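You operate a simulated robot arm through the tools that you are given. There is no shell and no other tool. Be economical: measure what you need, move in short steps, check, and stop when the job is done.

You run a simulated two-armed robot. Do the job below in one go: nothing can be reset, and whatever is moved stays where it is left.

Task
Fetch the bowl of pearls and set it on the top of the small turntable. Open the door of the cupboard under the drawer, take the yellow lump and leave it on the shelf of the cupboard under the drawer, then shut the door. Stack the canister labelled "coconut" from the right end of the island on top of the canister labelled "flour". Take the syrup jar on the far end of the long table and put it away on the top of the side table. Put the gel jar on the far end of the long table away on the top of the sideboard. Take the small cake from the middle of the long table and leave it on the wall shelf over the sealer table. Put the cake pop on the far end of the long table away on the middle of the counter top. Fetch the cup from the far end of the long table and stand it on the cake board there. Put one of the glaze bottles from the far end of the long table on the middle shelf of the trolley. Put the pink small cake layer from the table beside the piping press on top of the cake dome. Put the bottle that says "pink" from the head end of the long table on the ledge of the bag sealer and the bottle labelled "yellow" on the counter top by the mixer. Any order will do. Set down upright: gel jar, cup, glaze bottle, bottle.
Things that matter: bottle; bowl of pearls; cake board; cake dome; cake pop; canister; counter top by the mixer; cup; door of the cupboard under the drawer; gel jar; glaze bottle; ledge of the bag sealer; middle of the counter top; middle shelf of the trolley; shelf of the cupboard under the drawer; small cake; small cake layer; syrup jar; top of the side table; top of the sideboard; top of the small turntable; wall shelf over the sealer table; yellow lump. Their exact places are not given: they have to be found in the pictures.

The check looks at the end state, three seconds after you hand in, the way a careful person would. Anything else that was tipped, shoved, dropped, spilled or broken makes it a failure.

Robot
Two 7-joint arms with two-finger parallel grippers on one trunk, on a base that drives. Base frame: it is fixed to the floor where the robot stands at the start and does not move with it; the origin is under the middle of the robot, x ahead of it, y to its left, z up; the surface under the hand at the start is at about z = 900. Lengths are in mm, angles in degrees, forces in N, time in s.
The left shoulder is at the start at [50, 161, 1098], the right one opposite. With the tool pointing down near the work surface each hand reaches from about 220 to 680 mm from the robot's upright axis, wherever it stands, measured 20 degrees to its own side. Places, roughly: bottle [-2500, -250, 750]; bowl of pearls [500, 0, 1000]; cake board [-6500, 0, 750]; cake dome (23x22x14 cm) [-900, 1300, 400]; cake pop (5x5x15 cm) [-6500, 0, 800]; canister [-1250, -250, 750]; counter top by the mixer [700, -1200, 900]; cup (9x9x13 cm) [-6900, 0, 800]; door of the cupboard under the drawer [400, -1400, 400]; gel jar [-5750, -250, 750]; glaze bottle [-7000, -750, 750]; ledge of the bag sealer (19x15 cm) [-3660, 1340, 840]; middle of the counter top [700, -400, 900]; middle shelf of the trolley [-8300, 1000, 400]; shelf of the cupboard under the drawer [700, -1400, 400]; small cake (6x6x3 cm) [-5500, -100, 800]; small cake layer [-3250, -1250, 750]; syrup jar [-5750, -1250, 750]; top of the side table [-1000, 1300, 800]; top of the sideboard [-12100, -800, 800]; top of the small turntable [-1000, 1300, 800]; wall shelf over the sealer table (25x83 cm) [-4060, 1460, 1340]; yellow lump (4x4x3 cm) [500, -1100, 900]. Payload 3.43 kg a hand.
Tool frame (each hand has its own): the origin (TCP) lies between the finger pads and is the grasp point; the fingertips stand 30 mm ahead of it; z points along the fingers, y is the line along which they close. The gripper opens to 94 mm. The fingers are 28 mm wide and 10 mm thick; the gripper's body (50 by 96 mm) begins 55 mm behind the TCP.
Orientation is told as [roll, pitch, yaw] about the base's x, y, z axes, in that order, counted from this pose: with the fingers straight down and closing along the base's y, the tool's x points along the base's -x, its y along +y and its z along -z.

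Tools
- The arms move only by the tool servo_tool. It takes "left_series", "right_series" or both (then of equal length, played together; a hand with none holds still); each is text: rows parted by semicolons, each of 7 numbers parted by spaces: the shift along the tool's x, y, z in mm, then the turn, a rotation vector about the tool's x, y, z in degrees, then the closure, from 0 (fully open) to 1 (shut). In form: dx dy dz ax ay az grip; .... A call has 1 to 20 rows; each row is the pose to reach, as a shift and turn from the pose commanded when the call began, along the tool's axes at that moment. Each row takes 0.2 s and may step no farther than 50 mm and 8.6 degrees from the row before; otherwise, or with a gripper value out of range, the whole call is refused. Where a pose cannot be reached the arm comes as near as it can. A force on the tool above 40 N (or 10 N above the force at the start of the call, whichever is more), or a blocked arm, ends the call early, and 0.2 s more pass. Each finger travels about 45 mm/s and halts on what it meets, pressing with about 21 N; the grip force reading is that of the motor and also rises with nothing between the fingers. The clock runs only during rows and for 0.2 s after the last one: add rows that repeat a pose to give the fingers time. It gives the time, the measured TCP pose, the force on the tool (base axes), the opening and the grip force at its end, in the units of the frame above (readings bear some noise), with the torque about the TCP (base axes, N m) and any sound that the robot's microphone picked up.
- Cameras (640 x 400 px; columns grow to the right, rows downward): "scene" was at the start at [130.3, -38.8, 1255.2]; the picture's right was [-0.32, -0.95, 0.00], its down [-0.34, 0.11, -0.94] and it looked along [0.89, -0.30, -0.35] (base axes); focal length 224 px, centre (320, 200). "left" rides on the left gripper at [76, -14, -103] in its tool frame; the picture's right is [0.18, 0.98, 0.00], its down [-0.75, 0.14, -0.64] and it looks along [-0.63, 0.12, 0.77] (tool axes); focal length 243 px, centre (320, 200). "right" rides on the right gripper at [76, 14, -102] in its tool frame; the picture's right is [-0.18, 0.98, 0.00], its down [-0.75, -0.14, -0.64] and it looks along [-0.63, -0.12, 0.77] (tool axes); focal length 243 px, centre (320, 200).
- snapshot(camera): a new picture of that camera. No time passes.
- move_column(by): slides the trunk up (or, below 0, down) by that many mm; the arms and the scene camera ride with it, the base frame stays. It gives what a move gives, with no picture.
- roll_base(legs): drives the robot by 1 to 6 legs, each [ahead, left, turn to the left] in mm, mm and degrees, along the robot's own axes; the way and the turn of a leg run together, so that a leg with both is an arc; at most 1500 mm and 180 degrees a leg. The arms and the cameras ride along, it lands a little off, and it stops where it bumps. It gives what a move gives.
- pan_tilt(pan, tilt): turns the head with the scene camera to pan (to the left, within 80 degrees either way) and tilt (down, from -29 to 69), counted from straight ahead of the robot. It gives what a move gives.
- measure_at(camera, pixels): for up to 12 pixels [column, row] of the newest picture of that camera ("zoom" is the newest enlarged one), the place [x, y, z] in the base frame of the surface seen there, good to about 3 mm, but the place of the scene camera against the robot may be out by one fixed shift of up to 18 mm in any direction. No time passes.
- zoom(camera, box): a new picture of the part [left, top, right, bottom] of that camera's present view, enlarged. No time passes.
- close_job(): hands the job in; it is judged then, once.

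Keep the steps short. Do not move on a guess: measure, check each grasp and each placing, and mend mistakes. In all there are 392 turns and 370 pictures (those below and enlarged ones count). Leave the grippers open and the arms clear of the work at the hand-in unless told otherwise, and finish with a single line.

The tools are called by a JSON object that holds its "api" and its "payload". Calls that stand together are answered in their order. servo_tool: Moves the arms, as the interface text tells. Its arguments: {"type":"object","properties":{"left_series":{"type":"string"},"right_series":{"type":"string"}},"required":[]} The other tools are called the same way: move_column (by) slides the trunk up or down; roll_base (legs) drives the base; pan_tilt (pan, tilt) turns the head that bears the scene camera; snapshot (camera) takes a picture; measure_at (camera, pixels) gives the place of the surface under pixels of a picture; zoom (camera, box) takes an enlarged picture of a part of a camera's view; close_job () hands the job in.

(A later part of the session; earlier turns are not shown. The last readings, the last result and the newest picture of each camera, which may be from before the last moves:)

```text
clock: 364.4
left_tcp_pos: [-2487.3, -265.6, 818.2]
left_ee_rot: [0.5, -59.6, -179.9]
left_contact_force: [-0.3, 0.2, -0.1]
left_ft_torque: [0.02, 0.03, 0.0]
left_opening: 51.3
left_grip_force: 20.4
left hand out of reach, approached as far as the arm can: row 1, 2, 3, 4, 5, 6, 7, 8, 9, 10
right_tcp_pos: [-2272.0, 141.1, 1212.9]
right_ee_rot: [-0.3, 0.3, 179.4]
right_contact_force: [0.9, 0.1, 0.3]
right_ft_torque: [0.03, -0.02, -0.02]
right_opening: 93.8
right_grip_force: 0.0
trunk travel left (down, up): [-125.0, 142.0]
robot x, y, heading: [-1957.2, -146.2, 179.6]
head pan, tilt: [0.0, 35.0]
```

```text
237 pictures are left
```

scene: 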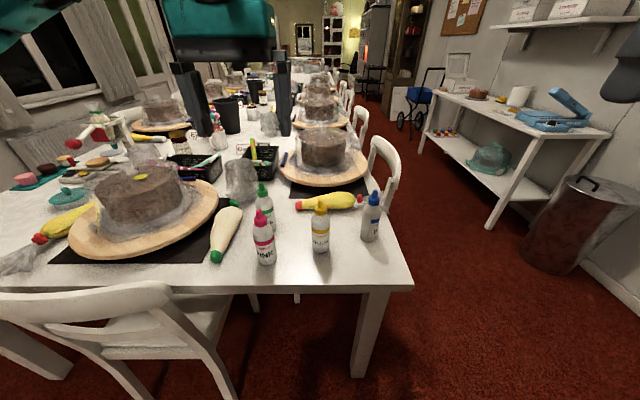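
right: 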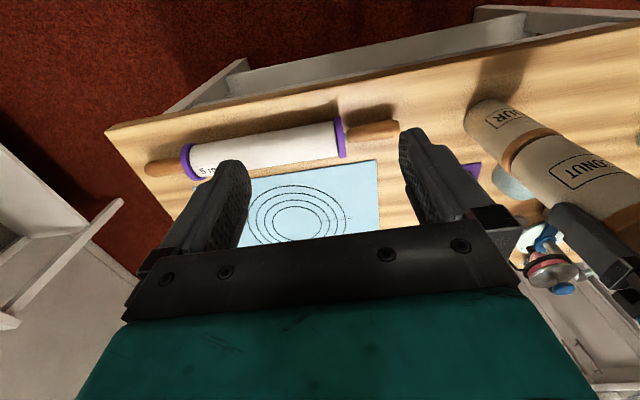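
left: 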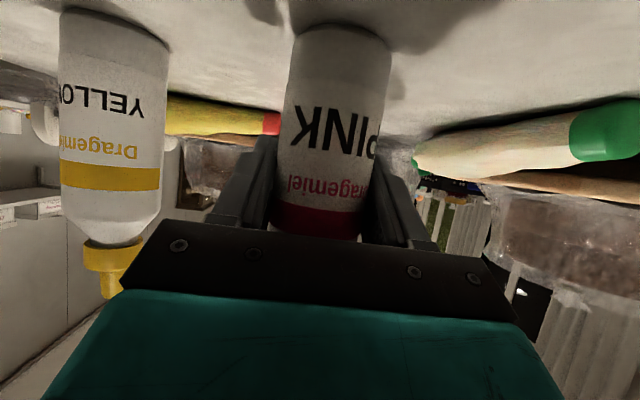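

The gripper closed on the bottle (opening 51). I'll lift 60 mm and check.

{"api": "servo_tool", "payload": {"left_series": "-17 0 -10 0 0 0 0.8;-35 0 -20 0 0 0 0.8;-60 0 -35 0 0 0 0.8;-85 0 -50 0 0 0 0.8"}}

{"api": "snapshot", "payload": {"camera": "left"}}

{"api": "snapshot", "payload": {"camera": "scene"}}

```text
clock: 365.4
left_tcp_pos: [-2488.0, -264.5, 917.1]
left_ee_rot: [-0.2, -60.1, -179.8]
left_contact_force: [-0.4, -0.1, -1.4]
left_ft_torque: [0.03, -0.01, -0.01]
left_opening: 51.4
left_grip_force: 20.4
right_tcp_pos: [-2271.6, 141.1, 1213.5]
right_ee_rot: [-0.3, 0.2, 179.4]
right_contact_force: [0.0, 1.2, 0.2]
right_ft_torque: [-0.01, 0.01, 0.02]
right_opening: 94.1
right_grip_force: 0.1
trunk travel left (down, up): [-125.0, 142.0]
robot x, y, heading: [-1956.9, -143.1, 179.5]
head pan, tilt: [0.0, 35.0]
```

```text
236 pictures are left
```

left: 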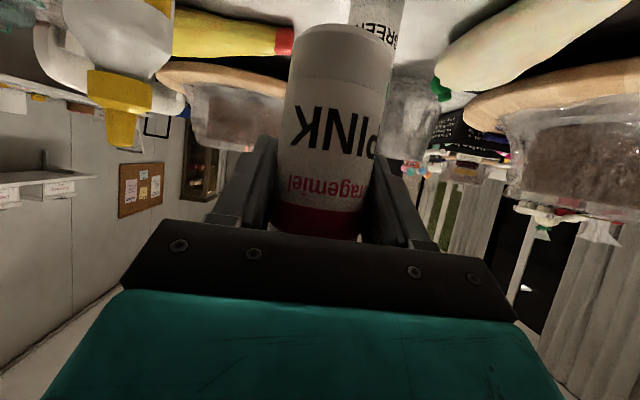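

```text
235 pictures are left
```

scene: 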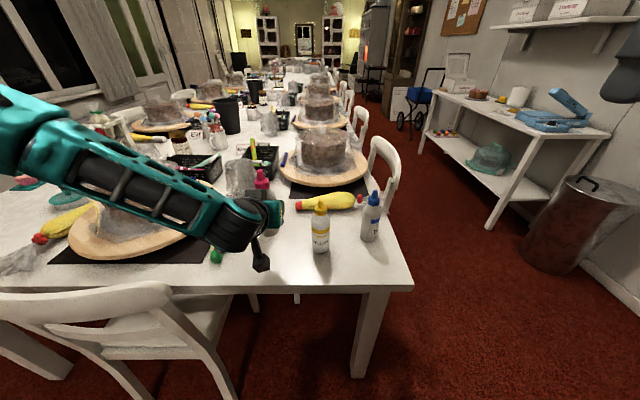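

The pink bottle is held upright. I'll look right to measure the aisle, the sealer table and the chairs.

{"api": "servo_tool", "payload": {"left_series": "-40 0 -25 0 0 0 0.8;-70 0 -55 0 0 0 0.8;-80 0 -100 0 0 0 0.8;-75 0 -145 0 0 0 0.8"}}

{"api": "pan_tilt", "payload": {"pan": -45, "tilt": 25}}

{"api": "snapshot", "payload": {"camera": "scene"}}

```text
clock: 366.4
left_tcp_pos: [-2398.8, -264.6, 1055.3]
left_ee_rot: [-0.1, -60.0, -179.9]
left_contact_force: [-0.1, 0.5, -0.7]
left_ft_torque: [0.02, -0.03, -0.01]
left_opening: 51.4
left_grip_force: 21.2
right_tcp_pos: [-2271.5, 141.0, 1213.1]
right_ee_rot: [-0.3, 0.2, 179.3]
right_contact_force: [-0.4, 0.1, -0.2]
right_ft_torque: [-0.02, -0.02, -0.01]
right_opening: 93.8
right_grip_force: 0.1
trunk travel left (down, up): [-125.0, 142.0]
robot x, y, heading: [-1960.3, -145.4, 179.6]
head pan, tilt: [0.0, 35.0]
```

```text
clock: 367.5
left_tcp_pos: [-2399.3, -265.0, 1054.3]
left_ee_rot: [-0.2, -60.1, -179.9]
left_contact_force: [0.1, 0.2, -1.8]
left_ft_torque: [0.0, 0.01, -0.03]
left_opening: 51.3
left_grip_force: 21.1
right_tcp_pos: [-2272.0, 140.6, 1214.3]
right_ee_rot: [-0.3, 0.2, 179.3]
right_contact_force: [0.2, 0.1, -0.2]
right_ft_torque: [-0.02, -0.01, 0.0]
right_opening: 93.9
right_grip_force: 0.0
trunk travel left (down, up): [-125.0, 142.0]
robot x, y, heading: [-1954.1, -146.6, 179.6]
head pan, tilt: [-45.0, 25.0]
```

```text
234 pictures are left
```

scene: 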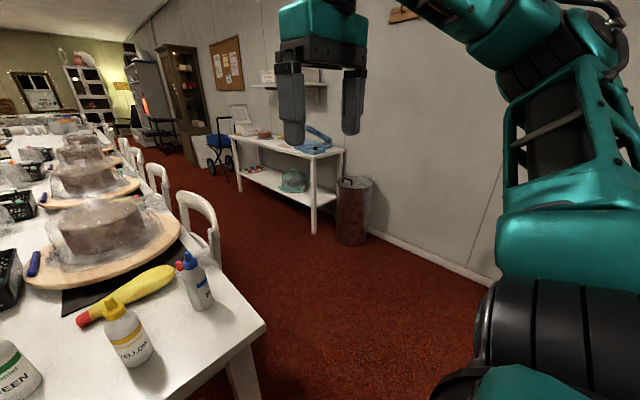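

{"api": "measure_at", "payload": {"camera": "scene", "pixels": [[312, 230], [236, 175], [338, 150], [310, 158], [232, 140], [215, 225], [195, 205], [350, 180], [320, 135], [265, 80], [318, 85], [300, 150]]}}

{"api": "zoom", "payload": {"camera": "scene", "box": [220, 60, 380, 220]}}

```text
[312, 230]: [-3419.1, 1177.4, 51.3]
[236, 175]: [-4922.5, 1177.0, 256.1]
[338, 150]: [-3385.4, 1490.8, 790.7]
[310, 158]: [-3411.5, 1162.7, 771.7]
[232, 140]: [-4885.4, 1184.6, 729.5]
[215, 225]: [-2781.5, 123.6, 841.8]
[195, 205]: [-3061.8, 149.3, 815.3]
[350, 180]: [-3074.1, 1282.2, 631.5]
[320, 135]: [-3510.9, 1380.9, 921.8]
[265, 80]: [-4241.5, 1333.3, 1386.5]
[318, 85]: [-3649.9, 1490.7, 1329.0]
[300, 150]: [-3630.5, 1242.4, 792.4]
```

```text
2.50 times, centred on (300, 140) of scene
```

zoom: 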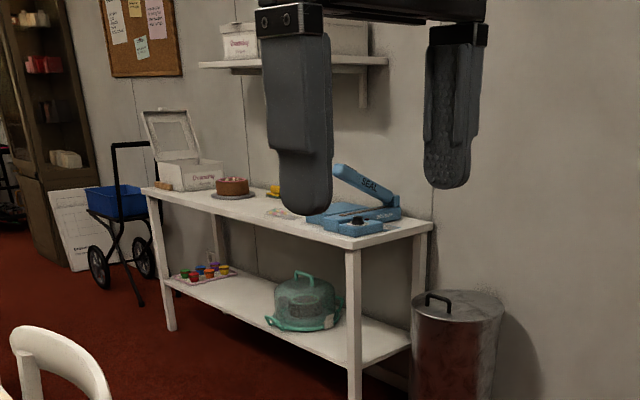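

The sealer table's front edge is at y≈1165; the chair backs are near y 150. I'll move out, turn to face +y, and strafe along the aisle to the sealer.

{"api": "roll_base", "payload": {"legs": [[0, -710, 0], [0, 0, -90], [0, 1450, 0], [0, 230, 0]]}}

{"api": "pan_tilt", "payload": {"pan": 0, "tilt": 20}}

{"api": "snapshot", "payload": {"camera": "scene"}}

```text
clock: 392.6
left_tcp_pos: [-3747.5, 999.1, 1054.0]
left_ee_rot: [-0.3, -60.1, 90.5]
left_contact_force: [-0.5, 0.8, -1.4]
left_ft_torque: [-0.02, 0.03, -0.01]
left_opening: 50.8
left_grip_force: 21.3
right_tcp_pos: [-3343.0, 874.9, 1214.4]
right_ee_rot: [-0.2, 0.2, 89.8]
right_contact_force: [-0.3, 0.5, 0.1]
right_ft_torque: [-0.01, -0.01, 0.01]
right_opening: 94.0
right_grip_force: 0.0
trunk travel left (down, up): [-125.0, 142.0]
robot x, y, heading: [-3626.7, 561.8, 89.6]
head pan, tilt: [-45.0, 25.0]
```

```text
clock: 393.7
left_tcp_pos: [-3747.7, 998.9, 1055.3]
left_ee_rot: [-0.2, -60.1, 90.4]
left_contact_force: [0.3, 0.4, -1.8]
left_ft_torque: [0.04, 0.02, 0.0]
left_opening: 50.5
left_grip_force: 21.2
right_tcp_pos: [-3343.7, 873.9, 1213.1]
right_ee_rot: [-0.2, 0.3, 89.8]
right_contact_force: [0.6, -0.1, -0.1]
right_ft_torque: [0.05, 0.02, 0.02]
right_opening: 94.0
right_grip_force: 0.2
trunk travel left (down, up): [-125.0, 142.0]
robot x, y, heading: [-3628.9, 558.6, 90.0]
head pan, tilt: [0.0, 20.0]
```

```text
232 pictures are left
```

scene: 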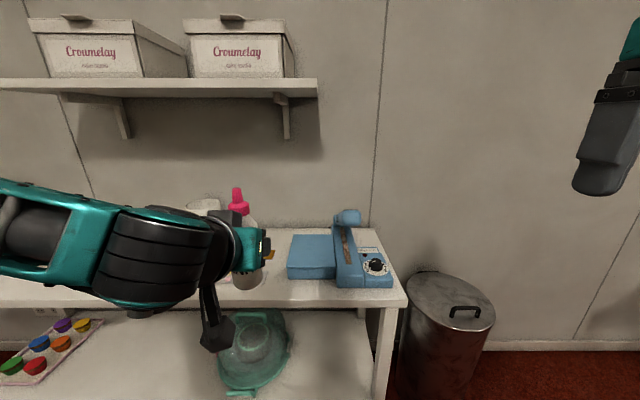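

The bag sealer is ahead. Its flat blue ledge is at (312,257). I'll measure it.

{"api": "zoom", "payload": {"camera": "scene", "box": [220, 180, 420, 310]}}

{"api": "measure_at", "payload": {"camera": "scene", "pixels": [[312, 252], [291, 264], [334, 266], [293, 238], [332, 238], [312, 270], [312, 276], [348, 220], [200, 85], [300, 90], [270, 90], [310, 262]]}}

```text
3.08 times, centred on (320, 245) of scene
```

zoom: 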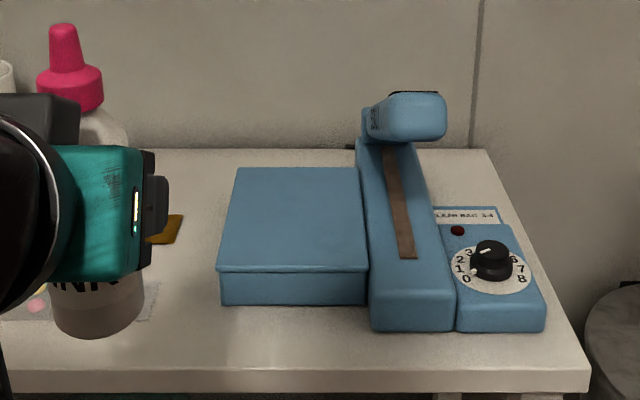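

```text
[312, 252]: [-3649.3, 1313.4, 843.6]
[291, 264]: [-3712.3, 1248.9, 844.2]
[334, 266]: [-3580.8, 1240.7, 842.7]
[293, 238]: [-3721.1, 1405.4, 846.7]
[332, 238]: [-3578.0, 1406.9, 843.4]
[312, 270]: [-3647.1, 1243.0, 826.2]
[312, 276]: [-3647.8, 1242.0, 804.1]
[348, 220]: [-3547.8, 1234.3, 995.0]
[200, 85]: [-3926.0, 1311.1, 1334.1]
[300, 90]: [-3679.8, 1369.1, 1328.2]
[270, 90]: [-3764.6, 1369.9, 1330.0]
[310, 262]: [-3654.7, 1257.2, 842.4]
```

The ledge spans x -3720…-3578 and y 1243…1408, top z≈834. I'll drive forward 220 and right 82.

{"api": "roll_base", "payload": {"legs": [[220, -82, 0]]}}

{"api": "snapshot", "payload": {"camera": "left"}}

```text
clock: 395.5
left_tcp_pos: [-3667.1, 1220.7, 1054.0]
left_ee_rot: [-0.1, -60.1, 90.5]
left_contact_force: [0.5, 0.5, -1.6]
left_ft_torque: [-0.01, 0.01, -0.02]
left_opening: 50.7
left_grip_force: 20.6
right_tcp_pos: [-3259.3, 1095.1, 1211.9]
right_ee_rot: [-0.3, 0.4, 89.8]
right_contact_force: [0.3, 0.6, -0.2]
right_ft_torque: [-0.02, 0.0, -0.03]
right_opening: 94.1
right_grip_force: 0.0
trunk travel left (down, up): [-125.0, 142.0]
robot x, y, heading: [-3544.2, 778.6, 90.4]
head pan, tilt: [0.0, 20.0]
```

```text
230 pictures are left
```

left: 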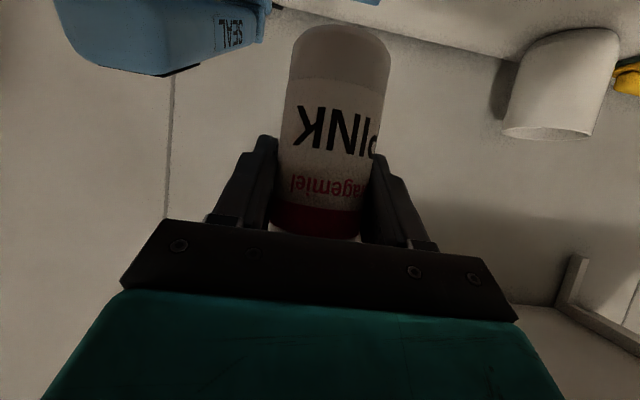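

{"api": "servo_tool", "payload": {"left_series": "-24 0 42 0 0 0 0.8;-48.8 0 85 0 0 0 0.8;-17 0 103 0 0 0 0.8;14.5 0 121 0 0 0 0.8;46 0 139.5 0 0 0 0.8;68 0 152 0 0 0 0.8;76 0 157 0 0 0 0.8;76 0 157 0 0 0 0.8"}}

{"api": "snapshot", "payload": {"camera": "left"}}

{"api": "snapshot", "payload": {"camera": "scene"}}

```text
clock: 397.3
left_tcp_pos: [-3665.8, 1317.8, 910.5]
left_ee_rot: [-0.2, -60.1, 90.5]
left_contact_force: [0.1, -0.7, -1.7]
left_ft_torque: [-0.03, -0.03, -0.02]
left_opening: 50.6
left_grip_force: 21.6
right_tcp_pos: [-3260.3, 1094.5, 1212.6]
right_ee_rot: [-0.3, 0.2, 89.7]
right_contact_force: [0.3, 0.1, -0.1]
right_ft_torque: [0.03, 0.02, 0.01]
right_opening: 93.9
right_grip_force: 0.1
trunk travel left (down, up): [-125.0, 142.0]
robot x, y, heading: [-3544.4, 775.3, 90.3]
head pan, tilt: [0.0, 20.0]
```

```text
229 pictures are left
```

left: 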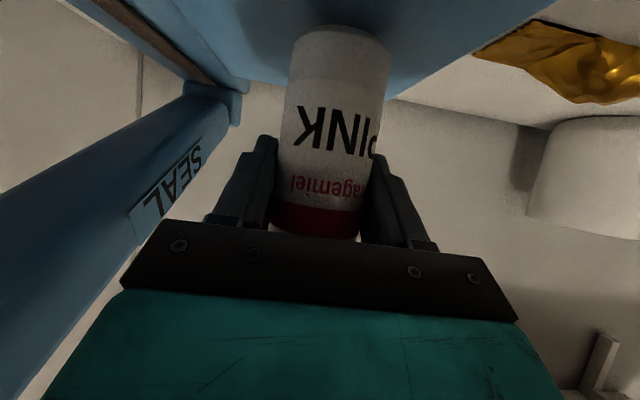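

```text
228 pictures are left
```

scene: 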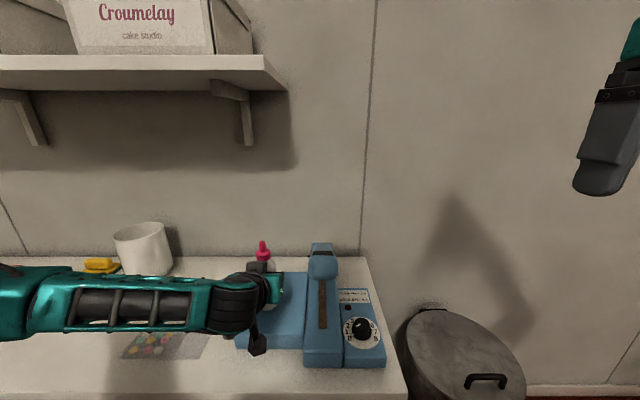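

{"api": "measure_at", "payload": {"camera": "left", "pixels": [[420, 40], [260, 30], [340, 40], [340, 30], [395, 90], [240, 70]]}}

{"api": "servo_tool", "payload": {"left_series": "3 0 1.7 0 0 0 0.8;5 0 2.9 0 0 0 0.8;6.5 0 3.7 0 0 0 0.8;6.5 0 3.7 0 0 0 0.8"}}

```text
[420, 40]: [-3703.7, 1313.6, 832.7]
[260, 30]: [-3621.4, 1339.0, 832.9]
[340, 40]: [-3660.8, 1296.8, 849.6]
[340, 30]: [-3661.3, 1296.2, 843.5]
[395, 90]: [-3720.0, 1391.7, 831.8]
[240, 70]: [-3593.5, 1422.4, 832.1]
```

```text
clock: 398.3
left_tcp_pos: [-3666.2, 1318.3, 902.5]
left_ee_rot: [-0.1, -60.0, 90.5]
left_contact_force: [0.5, -0.4, -1.5]
left_ft_torque: [-0.01, -0.02, -0.01]
left_opening: 50.5
left_grip_force: 20.8
right_tcp_pos: [-3260.1, 1095.1, 1212.5]
right_ee_rot: [-0.3, 0.2, 89.8]
right_contact_force: [-0.5, -0.2, -0.4]
right_ft_torque: [0.02, 0.0, -0.01]
right_opening: 94.2
right_grip_force: 0.1
trunk travel left (down, up): [-125.0, 142.0]
robot x, y, heading: [-3544.9, 778.6, 90.0]
head pan, tilt: [0.0, 20.0]
```

{"api": "servo_tool", "payload": {"left_series": "1 0 0.6 0 0 0 0.8;2 0 1.2 0 0 0 0.8;3 0 1.7 0 0 0 0.8;4 0 2.3 0 0 0 0.8;4 0 2.3 0 0 0 0.8"}}

```text
clock: 399.5
left_tcp_pos: [-3665.9, 1318.5, 900.4]
left_ee_rot: [-0.3, -60.4, 90.6]
left_contact_force: [-2.3, -1.5, 10.3]
left_ft_torque: [-0.4, 0.14, -0.04]
left_opening: 50.6
left_grip_force: 21.2
right_tcp_pos: [-3259.8, 1094.5, 1212.7]
right_ee_rot: [-0.4, 0.3, 89.7]
right_contact_force: [-0.3, -0.5, 0.2]
right_ft_torque: [-0.03, 0.03, -0.03]
right_opening: 94.0
right_grip_force: 0.1
trunk travel left (down, up): [-125.0, 142.0]
robot x, y, heading: [-3544.7, 778.2, 90.3]
head pan, tilt: [0.0, 20.0]
```

Contact. I'll ease up 1 mm, open, and back straight out.

{"api": "servo_tool", "payload": {"left_series": "-0.9 0 -0.5 0 0 0 0.8;-0.9 0 -0.5 0 0 0 0.6;-0.9 0 -0.5 0 0 0 0.3;-0.9 0 -0.5 0 0 0 0;-0.9 0 -0.5 0 0 0 0;-0.9 0 -0.5 0 0 0 0;15 0 -26 0 0 0 0;35 0 -61 0 0 0 0;55 0 -95 0 0 0 0;20 0 -115 0 0 0 0;-20 0 -135 0 0 0 0"}}

{"api": "zoom", "payload": {"camera": "scene", "box": [180, 200, 420, 380]}}

```text
clock: 401.9
left_tcp_pos: [-3664.4, 1210.4, 982.8]
left_ee_rot: [-0.2, -60.1, 90.5]
left_contact_force: [0.4, -0.1, 0.5]
left_ft_torque: [0.02, -0.01, 0.0]
left_opening: 94.0
left_grip_force: 0.1
right_tcp_pos: [-3259.9, 1094.8, 1212.7]
right_ee_rot: [-0.3, 0.2, 89.8]
right_contact_force: [-0.8, 0.7, -0.3]
right_ft_torque: [0.01, -0.02, -0.03]
right_opening: 93.9
right_grip_force: 0.1
trunk travel left (down, up): [-125.0, 142.0]
robot x, y, heading: [-3542.3, 777.6, 90.2]
head pan, tilt: [0.0, 20.0]
```

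```text
2.22 times, centred on (300, 290) of scene
```

zoom: 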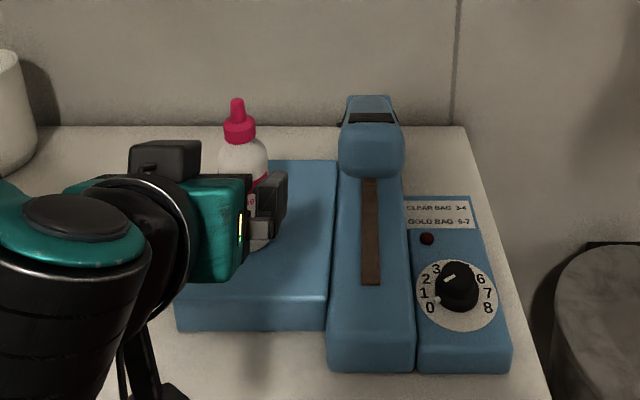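

The pink bottle stands on the ledge. Next is the small cake in the middle of the long table. I'll bring the left hand to its normal pose, back off, and drive along the aisle.

{"api": "servo_tool", "payload": {"left_series": "-17 0 -10 0 7.5 0 0;-35 0 -20 0 15 0 0;-52 0 -30 0 22.5 0 0;-70 0 -40 0 30 0 0;-87 0 -50 0 37.5 0 0;-104 0 -60 0 45 0 0;-122 0 -70 0 52.5 0 0;-139 0 -80 0 60 0 0;-139 0 -80 0 60 0 0"}}

{"api": "roll_base", "payload": {"legs": [[-220, 0, 0], [0, 1400, 0]]}}

{"api": "pan_tilt", "payload": {"pan": 75, "tilt": 20}}

{"api": "snapshot", "payload": {"camera": "scene"}}

```text
clock: 403.9
left_tcp_pos: [-3664.4, 1210.8, 1143.3]
left_ee_rot: [-0.1, 0.2, 90.3]
left_contact_force: [-0.1, 1.0, 0.2]
left_ft_torque: [-0.01, 0.0, 0.01]
left_opening: 93.9
left_grip_force: 0.0
right_tcp_pos: [-3261.1, 1094.8, 1213.1]
right_ee_rot: [-0.3, 0.2, 89.7]
right_contact_force: [-0.1, 0.3, 1.4]
right_ft_torque: [0.03, -0.02, 0.0]
right_opening: 94.2
right_grip_force: 0.1
trunk travel left (down, up): [-125.0, 142.0]
robot x, y, heading: [-3543.8, 779.6, 89.9]
head pan, tilt: [0.0, 20.0]
```

```text
clock: 417.6
left_tcp_pos: [-5055.9, 999.8, 1142.9]
left_ee_rot: [-0.1, -0.1, 89.8]
left_contact_force: [0.3, -0.1, -0.5]
left_ft_torque: [-0.01, 0.02, 0.0]
left_opening: 94.0
left_grip_force: 0.0
right_tcp_pos: [-4651.6, 879.9, 1212.7]
right_ee_rot: [-0.3, 0.2, 89.4]
right_contact_force: [0.4, 0.1, -0.6]
right_ft_torque: [0.0, -0.02, 0.02]
right_opening: 94.1
right_grip_force: 0.1
trunk travel left (down, up): [-125.0, 142.0]
robot x, y, heading: [-4943.8, 564.1, 89.3]
head pan, tilt: [0.0, 20.0]
```

```text
clock: 419.1
left_tcp_pos: [-5055.7, 1000.3, 1142.8]
left_ee_rot: [-0.1, -0.1, 89.9]
left_contact_force: [0.1, -0.8, -1.0]
left_ft_torque: [0.0, 0.02, 0.0]
left_opening: 93.8
left_grip_force: 0.1
right_tcp_pos: [-4651.1, 880.9, 1214.2]
right_ee_rot: [-0.4, 0.1, 89.3]
right_contact_force: [-1.0, 0.3, 0.6]
right_ft_torque: [0.0, 0.0, -0.03]
right_opening: 93.9
right_grip_force: 0.0
trunk travel left (down, up): [-125.0, 142.0]
robot x, y, heading: [-4940.7, 566.2, 89.6]
head pan, tilt: [75.0, 20.0]
```

```text
226 pictures are left
```

scene: 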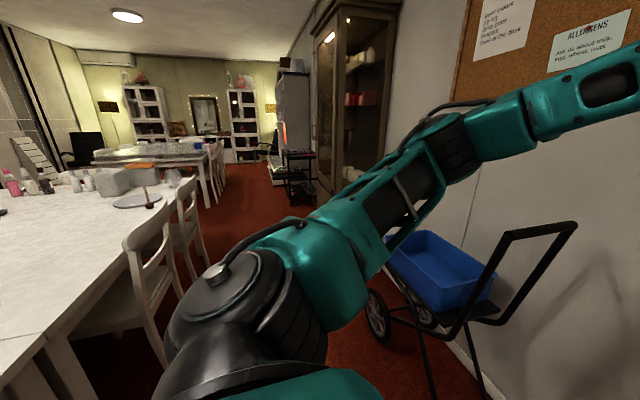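

{"api": "measure_at", "payload": {"camera": "scene", "pixels": [[150, 215], [165, 350], [195, 185], [80, 220], [135, 200], [110, 180], [300, 190], [180, 215], [40, 370], [150, 198]]}}

{"api": "zoom", "payload": {"camera": "scene", "box": [0, 130, 240, 290]}}

```text
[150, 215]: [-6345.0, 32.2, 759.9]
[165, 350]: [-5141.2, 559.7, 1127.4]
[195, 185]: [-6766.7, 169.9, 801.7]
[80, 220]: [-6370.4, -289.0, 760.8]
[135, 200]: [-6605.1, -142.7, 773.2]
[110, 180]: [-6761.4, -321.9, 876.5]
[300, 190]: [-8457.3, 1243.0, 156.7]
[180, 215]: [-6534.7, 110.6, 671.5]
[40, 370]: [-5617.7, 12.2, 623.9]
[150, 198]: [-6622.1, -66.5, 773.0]
```

```text
2.50 times, centred on (120, 210) of scene
```

zoom: 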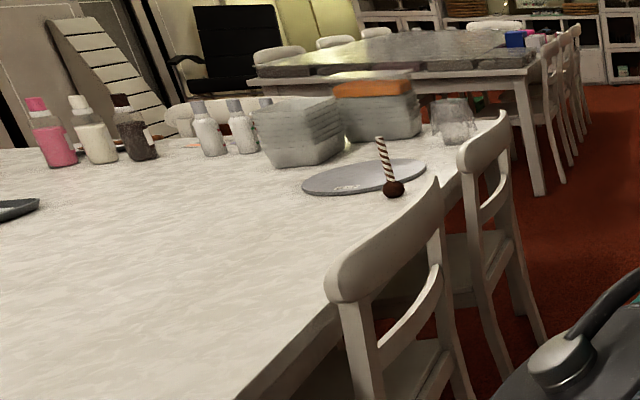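

I can see the far-end items. I'll go on to x≈-5500 and turn to face the table.

{"api": "roll_base", "payload": {"legs": [[0, 560, 0], [0, 0, 180]]}}

{"api": "pan_tilt", "payload": {"pan": 0, "tilt": 35}}

{"api": "snapshot", "payload": {"camera": "scene"}}

```text
clock: 431.9
left_tcp_pos: [-5368.8, 141.4, 1143.4]
left_ee_rot: [-0.1, -0.1, -88.3]
left_contact_force: [0.2, -0.1, 0.7]
left_ft_torque: [0.01, 0.02, 0.04]
left_opening: 94.0
left_grip_force: 0.0
right_tcp_pos: [-5777.0, 248.2, 1213.8]
right_ee_rot: [-0.2, 0.1, -88.9]
right_contact_force: [0.2, 1.0, 0.1]
right_ft_torque: [0.0, 0.0, -0.01]
right_opening: 94.0
right_grip_force: 0.0
trunk travel left (down, up): [-125.0, 142.0]
robot x, y, heading: [-5501.5, 569.7, -88.5]
head pan, tilt: [75.0, 20.0]
```

```text
clock: 433.3
left_tcp_pos: [-5369.9, 141.5, 1142.9]
left_ee_rot: [-0.1, -0.1, -88.4]
left_contact_force: [-0.3, 0.1, 0.9]
left_ft_torque: [0.0, 0.02, -0.03]
left_opening: 94.0
left_grip_force: 0.0
right_tcp_pos: [-5776.2, 248.1, 1213.0]
right_ee_rot: [-0.3, 0.2, -89.0]
right_contact_force: [-0.3, -0.4, -0.8]
right_ft_torque: [0.04, 0.08, -0.01]
right_opening: 93.8
right_grip_force: 0.1
trunk travel left (down, up): [-125.0, 142.0]
robot x, y, heading: [-5499.4, 571.7, -88.6]
head pan, tilt: [0.0, 35.0]
```

```text
224 pictures are left
```

scene: 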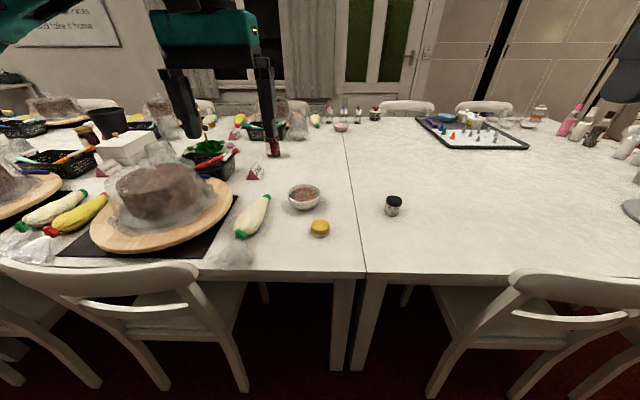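

{"api": "zoom", "payload": {"camera": "scene", "box": [260, 90, 460, 250]}}

{"api": "zoom", "payload": {"camera": "scene", "box": [400, 80, 640, 220]}}

{"api": "measure_at", "payload": {"camera": "scene", "pixels": [[319, 226], [311, 228], [328, 227], [392, 205], [392, 198], [303, 190], [540, 115], [360, 270], [255, 215], [290, 260], [490, 275], [520, 122]]}}

```text
2.50 times, centred on (360, 170) of scene
```

zoom: 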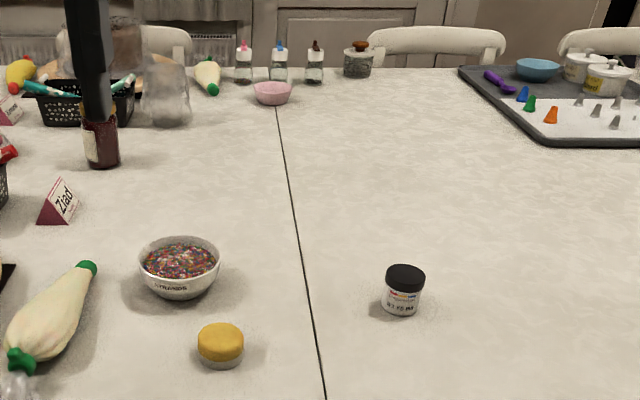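

```text
2.67 times, centred on (520, 150) of scene
```

zoom: 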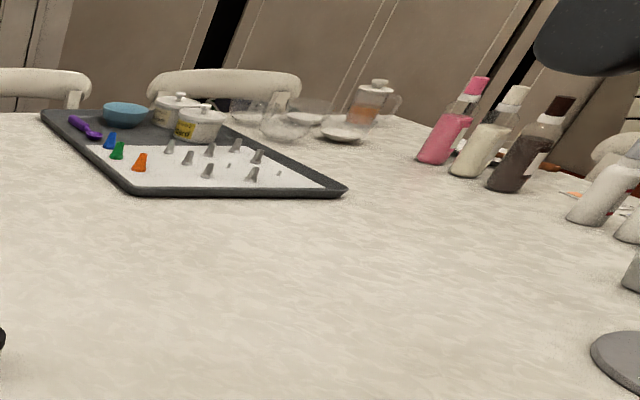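

```text
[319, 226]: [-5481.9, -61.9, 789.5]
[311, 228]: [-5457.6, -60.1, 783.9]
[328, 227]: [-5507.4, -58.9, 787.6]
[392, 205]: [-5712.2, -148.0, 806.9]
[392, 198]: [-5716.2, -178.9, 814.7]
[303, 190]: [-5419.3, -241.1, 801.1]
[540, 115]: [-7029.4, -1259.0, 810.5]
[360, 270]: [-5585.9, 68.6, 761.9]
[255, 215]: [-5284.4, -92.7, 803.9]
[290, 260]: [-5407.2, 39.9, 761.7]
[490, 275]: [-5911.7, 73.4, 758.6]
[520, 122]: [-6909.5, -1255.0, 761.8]
```

The small cake (yellow top) is at about (-5482,-70) and the gel jar at (-5714,-170). I'll shift the robot right 80 and straighten the heading. Then I'll lower the pitched left hand toward the cake.

{"api": "roll_base", "payload": {"legs": [[25, -80, -1.4]]}}

{"api": "servo_tool", "payload": {"left_series": "-5 0 30 0 -6 0 0.1;-10 0 60 0 -12 0 0.1;-15 0 90 0 -18 0 0.1;-20 0 120 0 -24 0 0.1;-25 0 150 0 -30 0 0.1;-30 0 180 0 -36 0 0.1;-35 0 210 0 -42 0 0.1;-40 0 240 0 -48 0 0.1;-45 0 260 0 -50 0 0.1"}}

{"api": "snapshot", "payload": {"camera": "left"}}

```text
clock: 434.7
left_tcp_pos: [-5458.8, 112.7, 1143.4]
left_ee_rot: [-0.1, 0.0, -89.8]
left_contact_force: [-0.3, -1.1, 0.0]
left_ft_torque: [-0.02, -0.02, 0.04]
left_opening: 94.3
left_grip_force: 0.0
right_tcp_pos: [-5864.1, 229.5, 1213.4]
right_ee_rot: [-0.4, 0.1, -90.4]
right_contact_force: [0.7, 0.8, 0.2]
right_ft_torque: [0.02, -0.06, -0.01]
right_opening: 94.1
right_grip_force: 0.0
trunk travel left (down, up): [-125.0, 142.0]
robot x, y, heading: [-5576.1, 546.5, -90.1]
head pan, tilt: [0.0, 35.0]
```

```text
clock: 436.7
left_tcp_pos: [-5460.6, 66.7, 883.0]
left_ee_rot: [-0.2, -50.1, -89.7]
left_contact_force: [-1.0, 0.5, 0.0]
left_ft_torque: [0.01, 0.0, -0.02]
left_opening: 84.6
left_grip_force: 0.0
right_tcp_pos: [-5864.0, 229.3, 1213.2]
right_ee_rot: [-0.3, 0.1, -90.3]
right_contact_force: [-0.1, 0.1, -0.2]
right_ft_torque: [0.03, -0.04, -0.03]
right_opening: 93.8
right_grip_force: 0.1
trunk travel left (down, up): [-125.0, 142.0]
robot x, y, heading: [-5576.9, 545.8, -90.0]
head pan, tilt: [0.0, 35.0]
```

```text
221 pictures are left
```

left: 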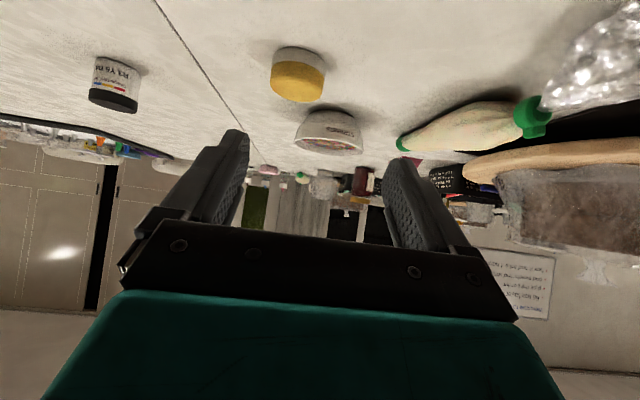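

{"api": "measure_at", "payload": {"camera": "left", "pixels": [[298, 75], [273, 75], [324, 80], [298, 55], [298, 95], [298, 48], [330, 130], [120, 75], [118, 100]]}}

```text
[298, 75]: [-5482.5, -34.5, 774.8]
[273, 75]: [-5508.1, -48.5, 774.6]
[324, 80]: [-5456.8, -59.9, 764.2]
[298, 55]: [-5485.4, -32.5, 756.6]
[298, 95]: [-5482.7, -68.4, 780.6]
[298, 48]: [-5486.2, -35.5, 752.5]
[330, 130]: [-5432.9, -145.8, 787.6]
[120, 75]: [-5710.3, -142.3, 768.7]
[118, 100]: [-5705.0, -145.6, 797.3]
```

The cake's centre is about (-5483,-60), z 751–781. I'll go in diagonally, close, and lift straight up.

{"api": "servo_tool", "payload": {"left_series": "1 -11 38 0 0 0 0.1;1.5 -22 76 0 0 0 0.1;2 -22 114 0 0 0 0.1;2.7 -22 152.4 0 0 0 0.1;2.7 -22 152.4 0 0 0 0.4;2.7 -22 152.4 0 0 0 0.6;2.7 -22 152.4 0 0 0 0.7;2.7 -22 152.4 0 0 0 0.7;-28 -22 127 0 0 0 0.7;-58 -22 101 0 0 0 0.7"}}

{"api": "snapshot", "payload": {"camera": "left"}}

```text
clock: 438.9
left_tcp_pos: [-5481.2, -47.6, 862.8]
left_ee_rot: [-0.1, -50.0, -89.7]
left_contact_force: [0.3, 0.0, -0.9]
left_ft_torque: [0.01, -0.04, -0.02]
left_opening: 54.0
left_grip_force: 20.8
right_tcp_pos: [-5864.0, 230.0, 1212.8]
right_ee_rot: [-0.4, 0.2, -90.4]
right_contact_force: [-0.3, 0.1, 0.2]
right_ft_torque: [-0.04, -0.02, -0.02]
right_opening: 94.0
right_grip_force: 0.0
trunk travel left (down, up): [-125.0, 142.0]
robot x, y, heading: [-5582.7, 547.2, -90.0]
head pan, tilt: [0.0, 35.0]
```

```text
220 pictures are left
```

left: 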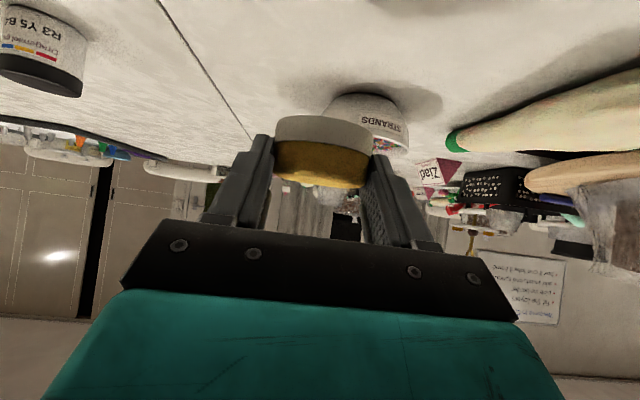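

The cake is held level. I'll lift and draw back, then turn and drive toward the wall shelf over the sealer table.

{"api": "servo_tool", "payload": {"left_series": "-30 0 -26 0 0 0 0.7;-61 0 -52 0 0 0 0.7;-92 0 -77 0 0 0 0.7;-115 0 -110 0 0 0 0.7;-110 0 -155 0 0 0 0.7;-100 0 -200 0 0 0 0.7"}}

{"api": "roll_base", "payload": {"legs": [[-30, 0, 0], [0, 1420, 0], [0, 0, 180]]}}

{"api": "move_column", "payload": {"by": 142}}

{"api": "pan_tilt", "payload": {"pan": 0, "tilt": 0}}

{"api": "snapshot", "payload": {"camera": "scene"}}

```text
clock: 440.3
left_tcp_pos: [-5481.8, 43.0, 1067.8]
left_ee_rot: [-0.1, -50.1, -89.8]
left_contact_force: [-0.5, 0.4, -1.2]
left_ft_torque: [0.02, 0.0, 0.04]
left_opening: 54.2
left_grip_force: 21.1
right_tcp_pos: [-5864.3, 229.2, 1214.0]
right_ee_rot: [-0.2, 0.1, -90.4]
right_contact_force: [0.5, -0.3, -0.1]
right_ft_torque: [0.0, 0.01, 0.01]
right_opening: 94.0
right_grip_force: 0.0
trunk travel left (down, up): [-125.0, 142.0]
robot x, y, heading: [-5579.7, 542.7, -90.2]
head pan, tilt: [0.0, 35.0]
```

```text
clock: 460.7
left_tcp_pos: [-4247.9, 1083.2, 1067.2]
left_ee_rot: [-0.2, -50.1, 90.1]
left_contact_force: [0.6, -1.1, 0.6]
left_ft_torque: [0.0, 0.01, 0.0]
left_opening: 54.1
left_grip_force: 21.9
right_tcp_pos: [-3864.6, 893.8, 1212.6]
right_ee_rot: [-0.3, 0.2, 89.4]
right_contact_force: [-0.5, 0.3, 0.3]
right_ft_torque: [-0.03, 0.0, 0.01]
right_opening: 94.2
right_grip_force: 0.0
trunk travel left (down, up): [-125.0, 142.0]
robot x, y, heading: [-4152.9, 581.1, 89.7]
head pan, tilt: [0.0, 35.0]
```

```text
clock: 462.4
left_tcp_pos: [-4247.0, 1084.1, 1208.6]
left_ee_rot: [0.0, -50.0, 90.1]
left_contact_force: [-1.0, -0.3, -0.5]
left_ft_torque: [0.03, 0.01, 0.03]
left_opening: 54.3
left_grip_force: 21.0
right_tcp_pos: [-3865.6, 895.7, 1355.2]
right_ee_rot: [-0.3, 0.2, 89.4]
right_contact_force: [0.7, -0.8, -0.3]
right_ft_torque: [0.01, 0.01, -0.03]
right_opening: 94.0
right_grip_force: 0.1
trunk travel left (down, up): [-267.0, 0.0]
robot x, y, heading: [-4155.1, 578.3, 89.7]
head pan, tilt: [0.0, 35.0]
```

```text
clock: 463.4
left_tcp_pos: [-4248.9, 1083.8, 1209.5]
left_ee_rot: [0.0, -50.0, 90.2]
left_contact_force: [0.3, 0.2, -0.9]
left_ft_torque: [-0.02, -0.03, 0.0]
left_opening: 53.9
left_grip_force: 20.8
right_tcp_pos: [-3865.2, 893.8, 1356.3]
right_ee_rot: [-0.3, 0.2, 89.4]
right_contact_force: [0.0, -0.9, 0.1]
right_ft_torque: [0.02, -0.03, 0.03]
right_opening: 93.9
right_grip_force: 0.0
trunk travel left (down, up): [-267.0, 0.0]
robot x, y, heading: [-4151.0, 581.2, 89.7]
head pan, tilt: [0.0, 0.0]
```

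```text
219 pictures are left
```

scene: 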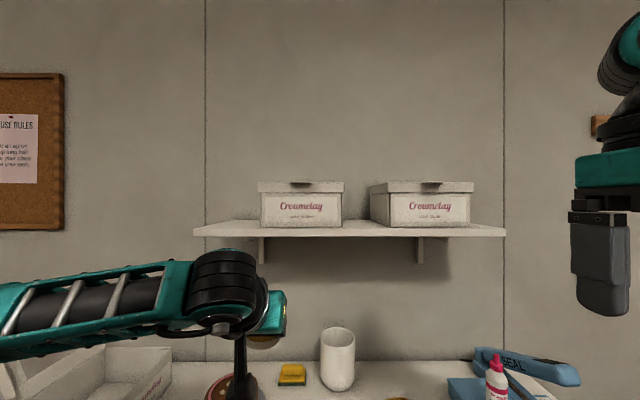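

The left end of the shelf, at pixel 195–258, is free. I'll measure it.

{"api": "measure_at", "payload": {"camera": "scene", "pixels": [[200, 233], [225, 226], [240, 230], [261, 224], [300, 228], [195, 231], [235, 221], [503, 232], [225, 233], [262, 190], [250, 235]]}}

{"api": "snapshot", "payload": {"camera": "left"}}

```text
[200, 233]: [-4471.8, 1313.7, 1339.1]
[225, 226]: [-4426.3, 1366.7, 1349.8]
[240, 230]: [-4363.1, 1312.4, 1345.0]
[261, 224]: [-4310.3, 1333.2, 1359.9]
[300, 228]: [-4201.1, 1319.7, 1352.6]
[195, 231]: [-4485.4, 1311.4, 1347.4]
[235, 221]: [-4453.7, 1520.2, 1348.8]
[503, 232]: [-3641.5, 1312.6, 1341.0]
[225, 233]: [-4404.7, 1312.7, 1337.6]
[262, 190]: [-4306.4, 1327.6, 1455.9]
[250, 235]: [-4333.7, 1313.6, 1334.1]
```

```text
218 pictures are left
```

left: 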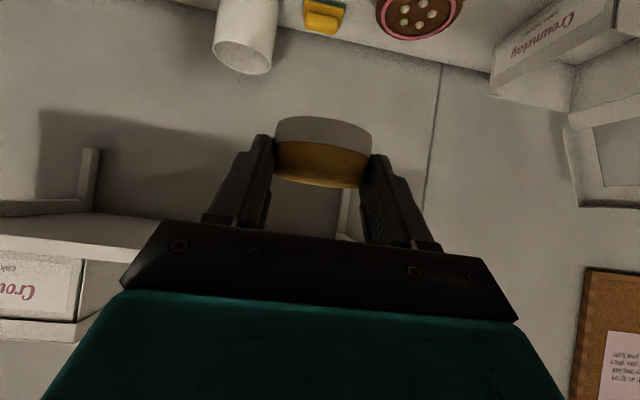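

The free left part is x -4485…-4310, front edge y 1312, top z≈1340. I'll raise the hand above shelf level, then shift left and forward.

{"api": "servo_tool", "payload": {"left_series": "-30 0 -25 0 0 0 0.7;-60 0 -50 0 0 0 0.7;-90 0 -75 0 0 0 0.7;-120 0 -100 0 0 0 0.7;-152 0 -128 0 0 0 0.7"}}

{"api": "roll_base", "payload": {"legs": [[0, 150, 0.3], [190, 0, 0]]}}

{"api": "snapshot", "payload": {"camera": "left"}}

{"api": "snapshot", "payload": {"camera": "scene"}}

```text
clock: 464.6
left_tcp_pos: [-4246.8, 1081.4, 1408.6]
left_ee_rot: [-0.1, -50.0, 90.0]
left_contact_force: [0.2, -1.0, -0.5]
left_ft_torque: [0.01, -0.02, 0.0]
left_opening: 53.9
left_grip_force: 21.4
right_tcp_pos: [-3863.8, 893.2, 1354.5]
right_ee_rot: [-0.4, 0.2, 89.4]
right_contact_force: [0.7, -0.3, 0.3]
right_ft_torque: [-0.01, -0.01, -0.03]
right_opening: 93.7
right_grip_force: 0.0
trunk travel left (down, up): [-267.0, 0.0]
robot x, y, heading: [-4153.5, 578.4, 89.9]
head pan, tilt: [0.0, 0.0]
```

```text
clock: 467.7
left_tcp_pos: [-4401.1, 1271.9, 1407.9]
left_ee_rot: [0.1, -50.0, 90.5]
left_contact_force: [-0.2, 0.9, 0.4]
left_ft_torque: [-0.02, 0.02, -0.04]
left_opening: 54.1
left_grip_force: 20.9
right_tcp_pos: [-4016.6, 1086.7, 1355.1]
right_ee_rot: [-0.3, 0.3, 89.8]
right_contact_force: [-0.1, -0.2, -0.7]
right_ft_torque: [-0.08, 0.01, 0.01]
right_opening: 94.0
right_grip_force: 0.0
trunk travel left (down, up): [-267.0, 0.0]
robot x, y, heading: [-4304.4, 765.9, 90.3]
head pan, tilt: [0.0, 0.0]
```

```text
217 pictures are left
```

left: 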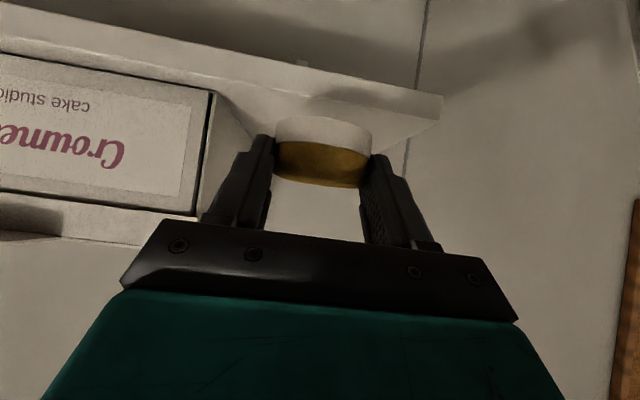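

```text
216 pictures are left
```

scene: 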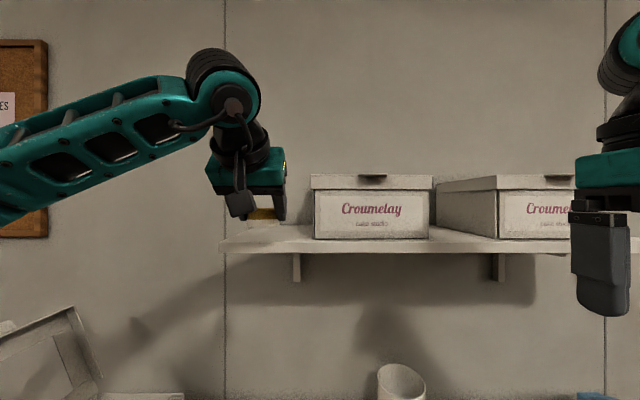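

{"api": "measure_at", "payload": {"camera": "left", "pixels": [[250, 85], [400, 115], [440, 105], [230, 110], [240, 130], [205, 130], [420, 97], [380, 120]]}}

```text
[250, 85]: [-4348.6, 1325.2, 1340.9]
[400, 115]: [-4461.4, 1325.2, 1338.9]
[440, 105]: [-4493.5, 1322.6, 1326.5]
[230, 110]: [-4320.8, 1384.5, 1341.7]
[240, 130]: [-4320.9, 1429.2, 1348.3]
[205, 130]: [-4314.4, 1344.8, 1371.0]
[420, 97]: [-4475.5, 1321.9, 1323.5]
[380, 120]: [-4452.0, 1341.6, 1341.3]
```

The shelf top is at 1341. I'll go forward 121, then lower to about 4 mm above.

{"api": "servo_tool", "payload": {"left_series": "-26 2 31 0 0 0 0.7;-52 5 62 0 0 0 0.7;-77.8 5 92.7 0 0 0 0.7;-66 5 102.5 0 0 0 0.7;-54 5 112.5 0 0 0 0.7;-54 5 112.5 0 0 0 0.7"}}

{"api": "snapshot", "payload": {"camera": "left"}}

```text
clock: 469.1
left_tcp_pos: [-4407.0, 1391.2, 1377.0]
left_ee_rot: [-0.3, -50.0, 90.5]
left_contact_force: [-1.2, -0.1, -0.4]
left_ft_torque: [0.03, -0.01, -0.01]
left_opening: 53.8
left_grip_force: 21.0
right_tcp_pos: [-4017.4, 1084.3, 1354.3]
right_ee_rot: [-0.4, 0.2, 89.8]
right_contact_force: [0.4, -0.3, 0.6]
right_ft_torque: [-0.01, -0.01, 0.03]
right_opening: 94.1
right_grip_force: 0.2
trunk travel left (down, up): [-267.0, 0.0]
robot x, y, heading: [-4301.4, 770.7, 90.1]
head pan, tilt: [0.0, 0.0]
```

```text
215 pictures are left
```

left: 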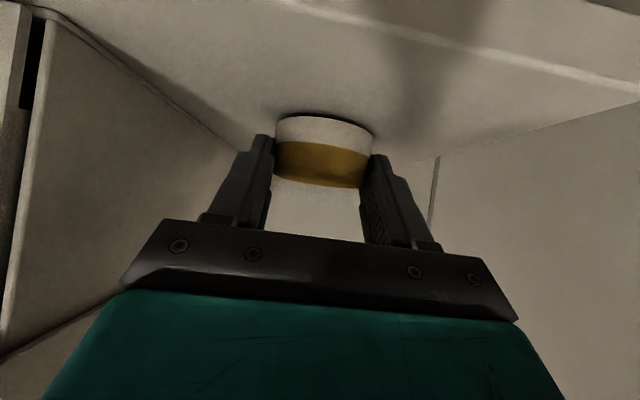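

Nearly touching. I'll lower 1 mm steps to contact.

{"api": "servo_tool", "payload": {"left_series": "0.8 0 0.6 0 0 0 0.7;1.5 0 1.3 0 0 0 0.7;2.3 0 1.9 0 0 0 0.7;3.1 0 2.6 0 0 0 0.7;3.1 0 2.6 0 0 0 0.7"}}

```text
clock: 470.3
left_tcp_pos: [-4406.8, 1393.3, 1373.3]
left_ee_rot: [0.0, -50.2, 90.6]
left_contact_force: [0.6, 0.4, 1.2]
left_ft_torque: [0.0, 0.01, 0.0]
left_opening: 53.9
left_grip_force: 21.1
right_tcp_pos: [-4017.0, 1086.7, 1355.8]
right_ee_rot: [-0.3, 0.2, 89.8]
right_contact_force: [0.1, 1.4, 1.0]
right_ft_torque: [-0.01, 0.01, 0.0]
right_opening: 94.2
right_grip_force: 0.0
trunk travel left (down, up): [-267.0, 0.0]
robot x, y, heading: [-4302.6, 768.2, 90.0]
head pan, tilt: [0.0, 0.0]
```

The force is just positive, so it's touching. I'll open and withdraw along the finger axis.

{"api": "servo_tool", "payload": {"left_series": "0.4 0 0.3 0 0 0 0.5;0.4 0 0.3 0 0 0 0.3;0.4 0 0.3 0 0 0 0.15;0.4 0 0.3 0 0 0 0.15;0 0 -30 0 0 0 0.15;0 0 -70 0 0 0 0.15;0 0 -115 0 0 0 0.15;0 0 -160 0 0 0 0.15"}}

{"api": "snapshot", "payload": {"camera": "left"}}

```text
clock: 472.1
left_tcp_pos: [-4407.2, 1267.4, 1476.0]
left_ee_rot: [-0.1, -50.1, 90.5]
left_contact_force: [0.1, -0.3, 0.4]
left_ft_torque: [0.0, 0.01, 0.0]
left_opening: 79.9
left_grip_force: 0.0
right_tcp_pos: [-4017.4, 1085.9, 1355.6]
right_ee_rot: [-0.3, 0.3, 89.9]
right_contact_force: [-0.3, -0.8, 1.1]
right_ft_torque: [0.02, 0.03, 0.02]
right_opening: 94.1
right_grip_force: 0.0
trunk travel left (down, up): [-267.0, 0.0]
robot x, y, heading: [-4300.5, 770.8, 90.1]
head pan, tilt: [0.0, 0.0]
```

```text
214 pictures are left
```

left: 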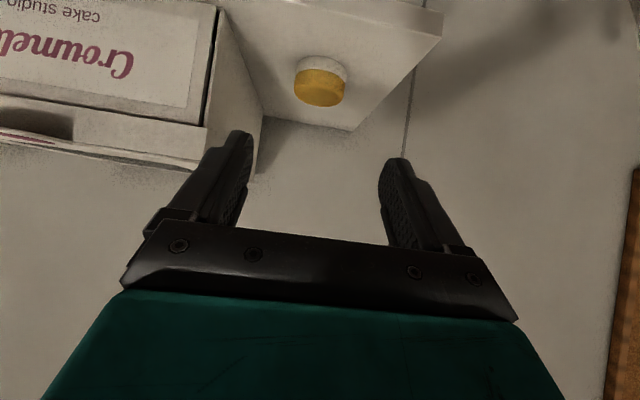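

The small cake is on the wall shelf. I'll back off, lower the trunk, and return the hand to normal. Then I'll go to the gel jar, facing the table.

{"api": "roll_base", "payload": {"legs": [[-210, 0, 0]]}}

{"api": "move_column", "payload": {"by": -142}}

{"api": "servo_tool", "payload": {"left_series": "27 -2 8 0 7.2 0 0;54 -4 16 0 14.4 0 0;81 -6 25 0 21.6 0 0;108 -8 33 0 28.8 0 0;135 -10 42 0 36 0 0;162 -10 50 0 43.2 0 0;190 -10 59 0 50 0 0"}}

{"api": "roll_base", "payload": {"legs": [[0, 1260, 0], [0, 0, 180]]}}

{"api": "pan_tilt", "payload": {"pan": 0, "tilt": 35}}

{"api": "snapshot", "payload": {"camera": "scene"}}

```text
clock: 473.7
left_tcp_pos: [-4406.0, 1060.7, 1476.3]
left_ee_rot: [-0.1, -50.1, 90.4]
left_contact_force: [-0.1, 0.3, -0.4]
left_ft_torque: [0.01, 0.0, -0.03]
left_opening: 79.8
left_grip_force: 0.1
right_tcp_pos: [-4016.4, 876.2, 1355.4]
right_ee_rot: [-0.3, 0.2, 89.9]
right_contact_force: [-0.2, 0.2, 0.4]
right_ft_torque: [0.02, -0.01, -0.02]
right_opening: 93.8
right_grip_force: 0.0
trunk travel left (down, up): [-267.0, 0.0]
robot x, y, heading: [-4303.6, 560.4, 90.2]
head pan, tilt: [0.0, 0.0]
```

```text
clock: 475.4
left_tcp_pos: [-4405.8, 1061.0, 1334.3]
left_ee_rot: [-0.1, -50.1, 90.4]
left_contact_force: [0.2, -1.0, -0.4]
left_ft_torque: [-0.01, 0.01, 0.03]
left_opening: 80.2
left_grip_force: 0.1
right_tcp_pos: [-4017.9, 877.3, 1212.5]
right_ee_rot: [-0.2, 0.2, 89.8]
right_contact_force: [0.4, 0.5, -0.1]
right_ft_torque: [0.01, 0.01, -0.03]
right_opening: 94.0
right_grip_force: 0.0
trunk travel left (down, up): [-125.0, 142.0]
robot x, y, heading: [-4300.5, 561.3, 90.1]
head pan, tilt: [0.0, 0.0]
```

```text
clock: 477.0
left_tcp_pos: [-4394.9, 983.7, 1149.6]
left_ee_rot: [-0.1, 0.0, 90.4]
left_contact_force: [0.0, -0.8, 0.5]
left_ft_torque: [0.0, 0.04, 0.0]
left_opening: 94.0
left_grip_force: 0.0
right_tcp_pos: [-4017.1, 877.5, 1212.2]
right_ee_rot: [-0.3, 0.2, 89.7]
right_contact_force: [-0.5, -0.6, 0.6]
right_ft_torque: [0.01, 0.04, -0.01]
right_opening: 94.0
right_grip_force: 0.1
trunk travel left (down, up): [-125.0, 142.0]
robot x, y, heading: [-4303.9, 560.5, 90.1]
head pan, tilt: [0.0, 0.0]
```

```text
clock: 495.7
left_tcp_pos: [-5463.6, 134.2, 1150.0]
left_ee_rot: [-0.1, -0.2, -89.0]
left_contact_force: [-0.6, -0.1, -0.9]
left_ft_torque: [0.02, 0.03, 0.01]
left_opening: 93.9
left_grip_force: 0.1
right_tcp_pos: [-5843.6, 234.8, 1213.0]
right_ee_rot: [-0.3, 0.2, -89.5]
right_contact_force: [-0.1, -0.4, 0.6]
right_ft_torque: [0.03, 0.05, 0.01]
right_opening: 94.0
right_grip_force: 0.0
trunk travel left (down, up): [-125.0, 142.0]
robot x, y, heading: [-5559.8, 554.6, -89.5]
head pan, tilt: [0.0, 0.0]
```

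```text
clock: 496.7
left_tcp_pos: [-5465.5, 134.7, 1150.3]
left_ee_rot: [-0.1, -0.2, -89.0]
left_contact_force: [-0.2, 0.2, 0.7]
left_ft_torque: [0.0, 0.03, 0.01]
left_opening: 93.7
left_grip_force: 0.1
right_tcp_pos: [-5844.7, 236.8, 1213.6]
right_ee_rot: [-0.3, 0.1, -89.5]
right_contact_force: [-0.2, 0.3, 0.3]
right_ft_torque: [0.0, 0.02, 0.02]
right_opening: 93.9
right_grip_force: 0.0
trunk travel left (down, up): [-125.0, 142.0]
robot x, y, heading: [-5564.6, 555.5, -88.9]
head pan, tilt: [0.0, 35.0]
```

```text
213 pictures are left
```

scene: 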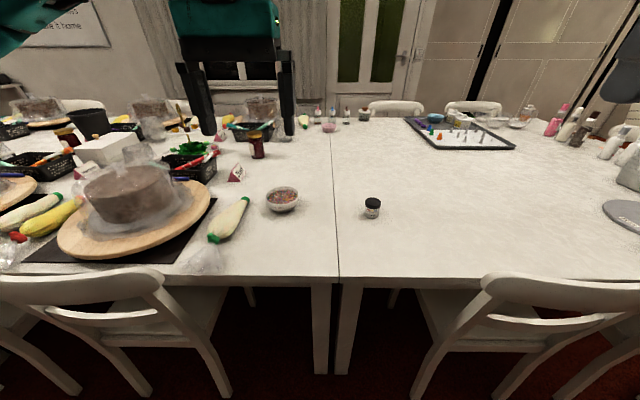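

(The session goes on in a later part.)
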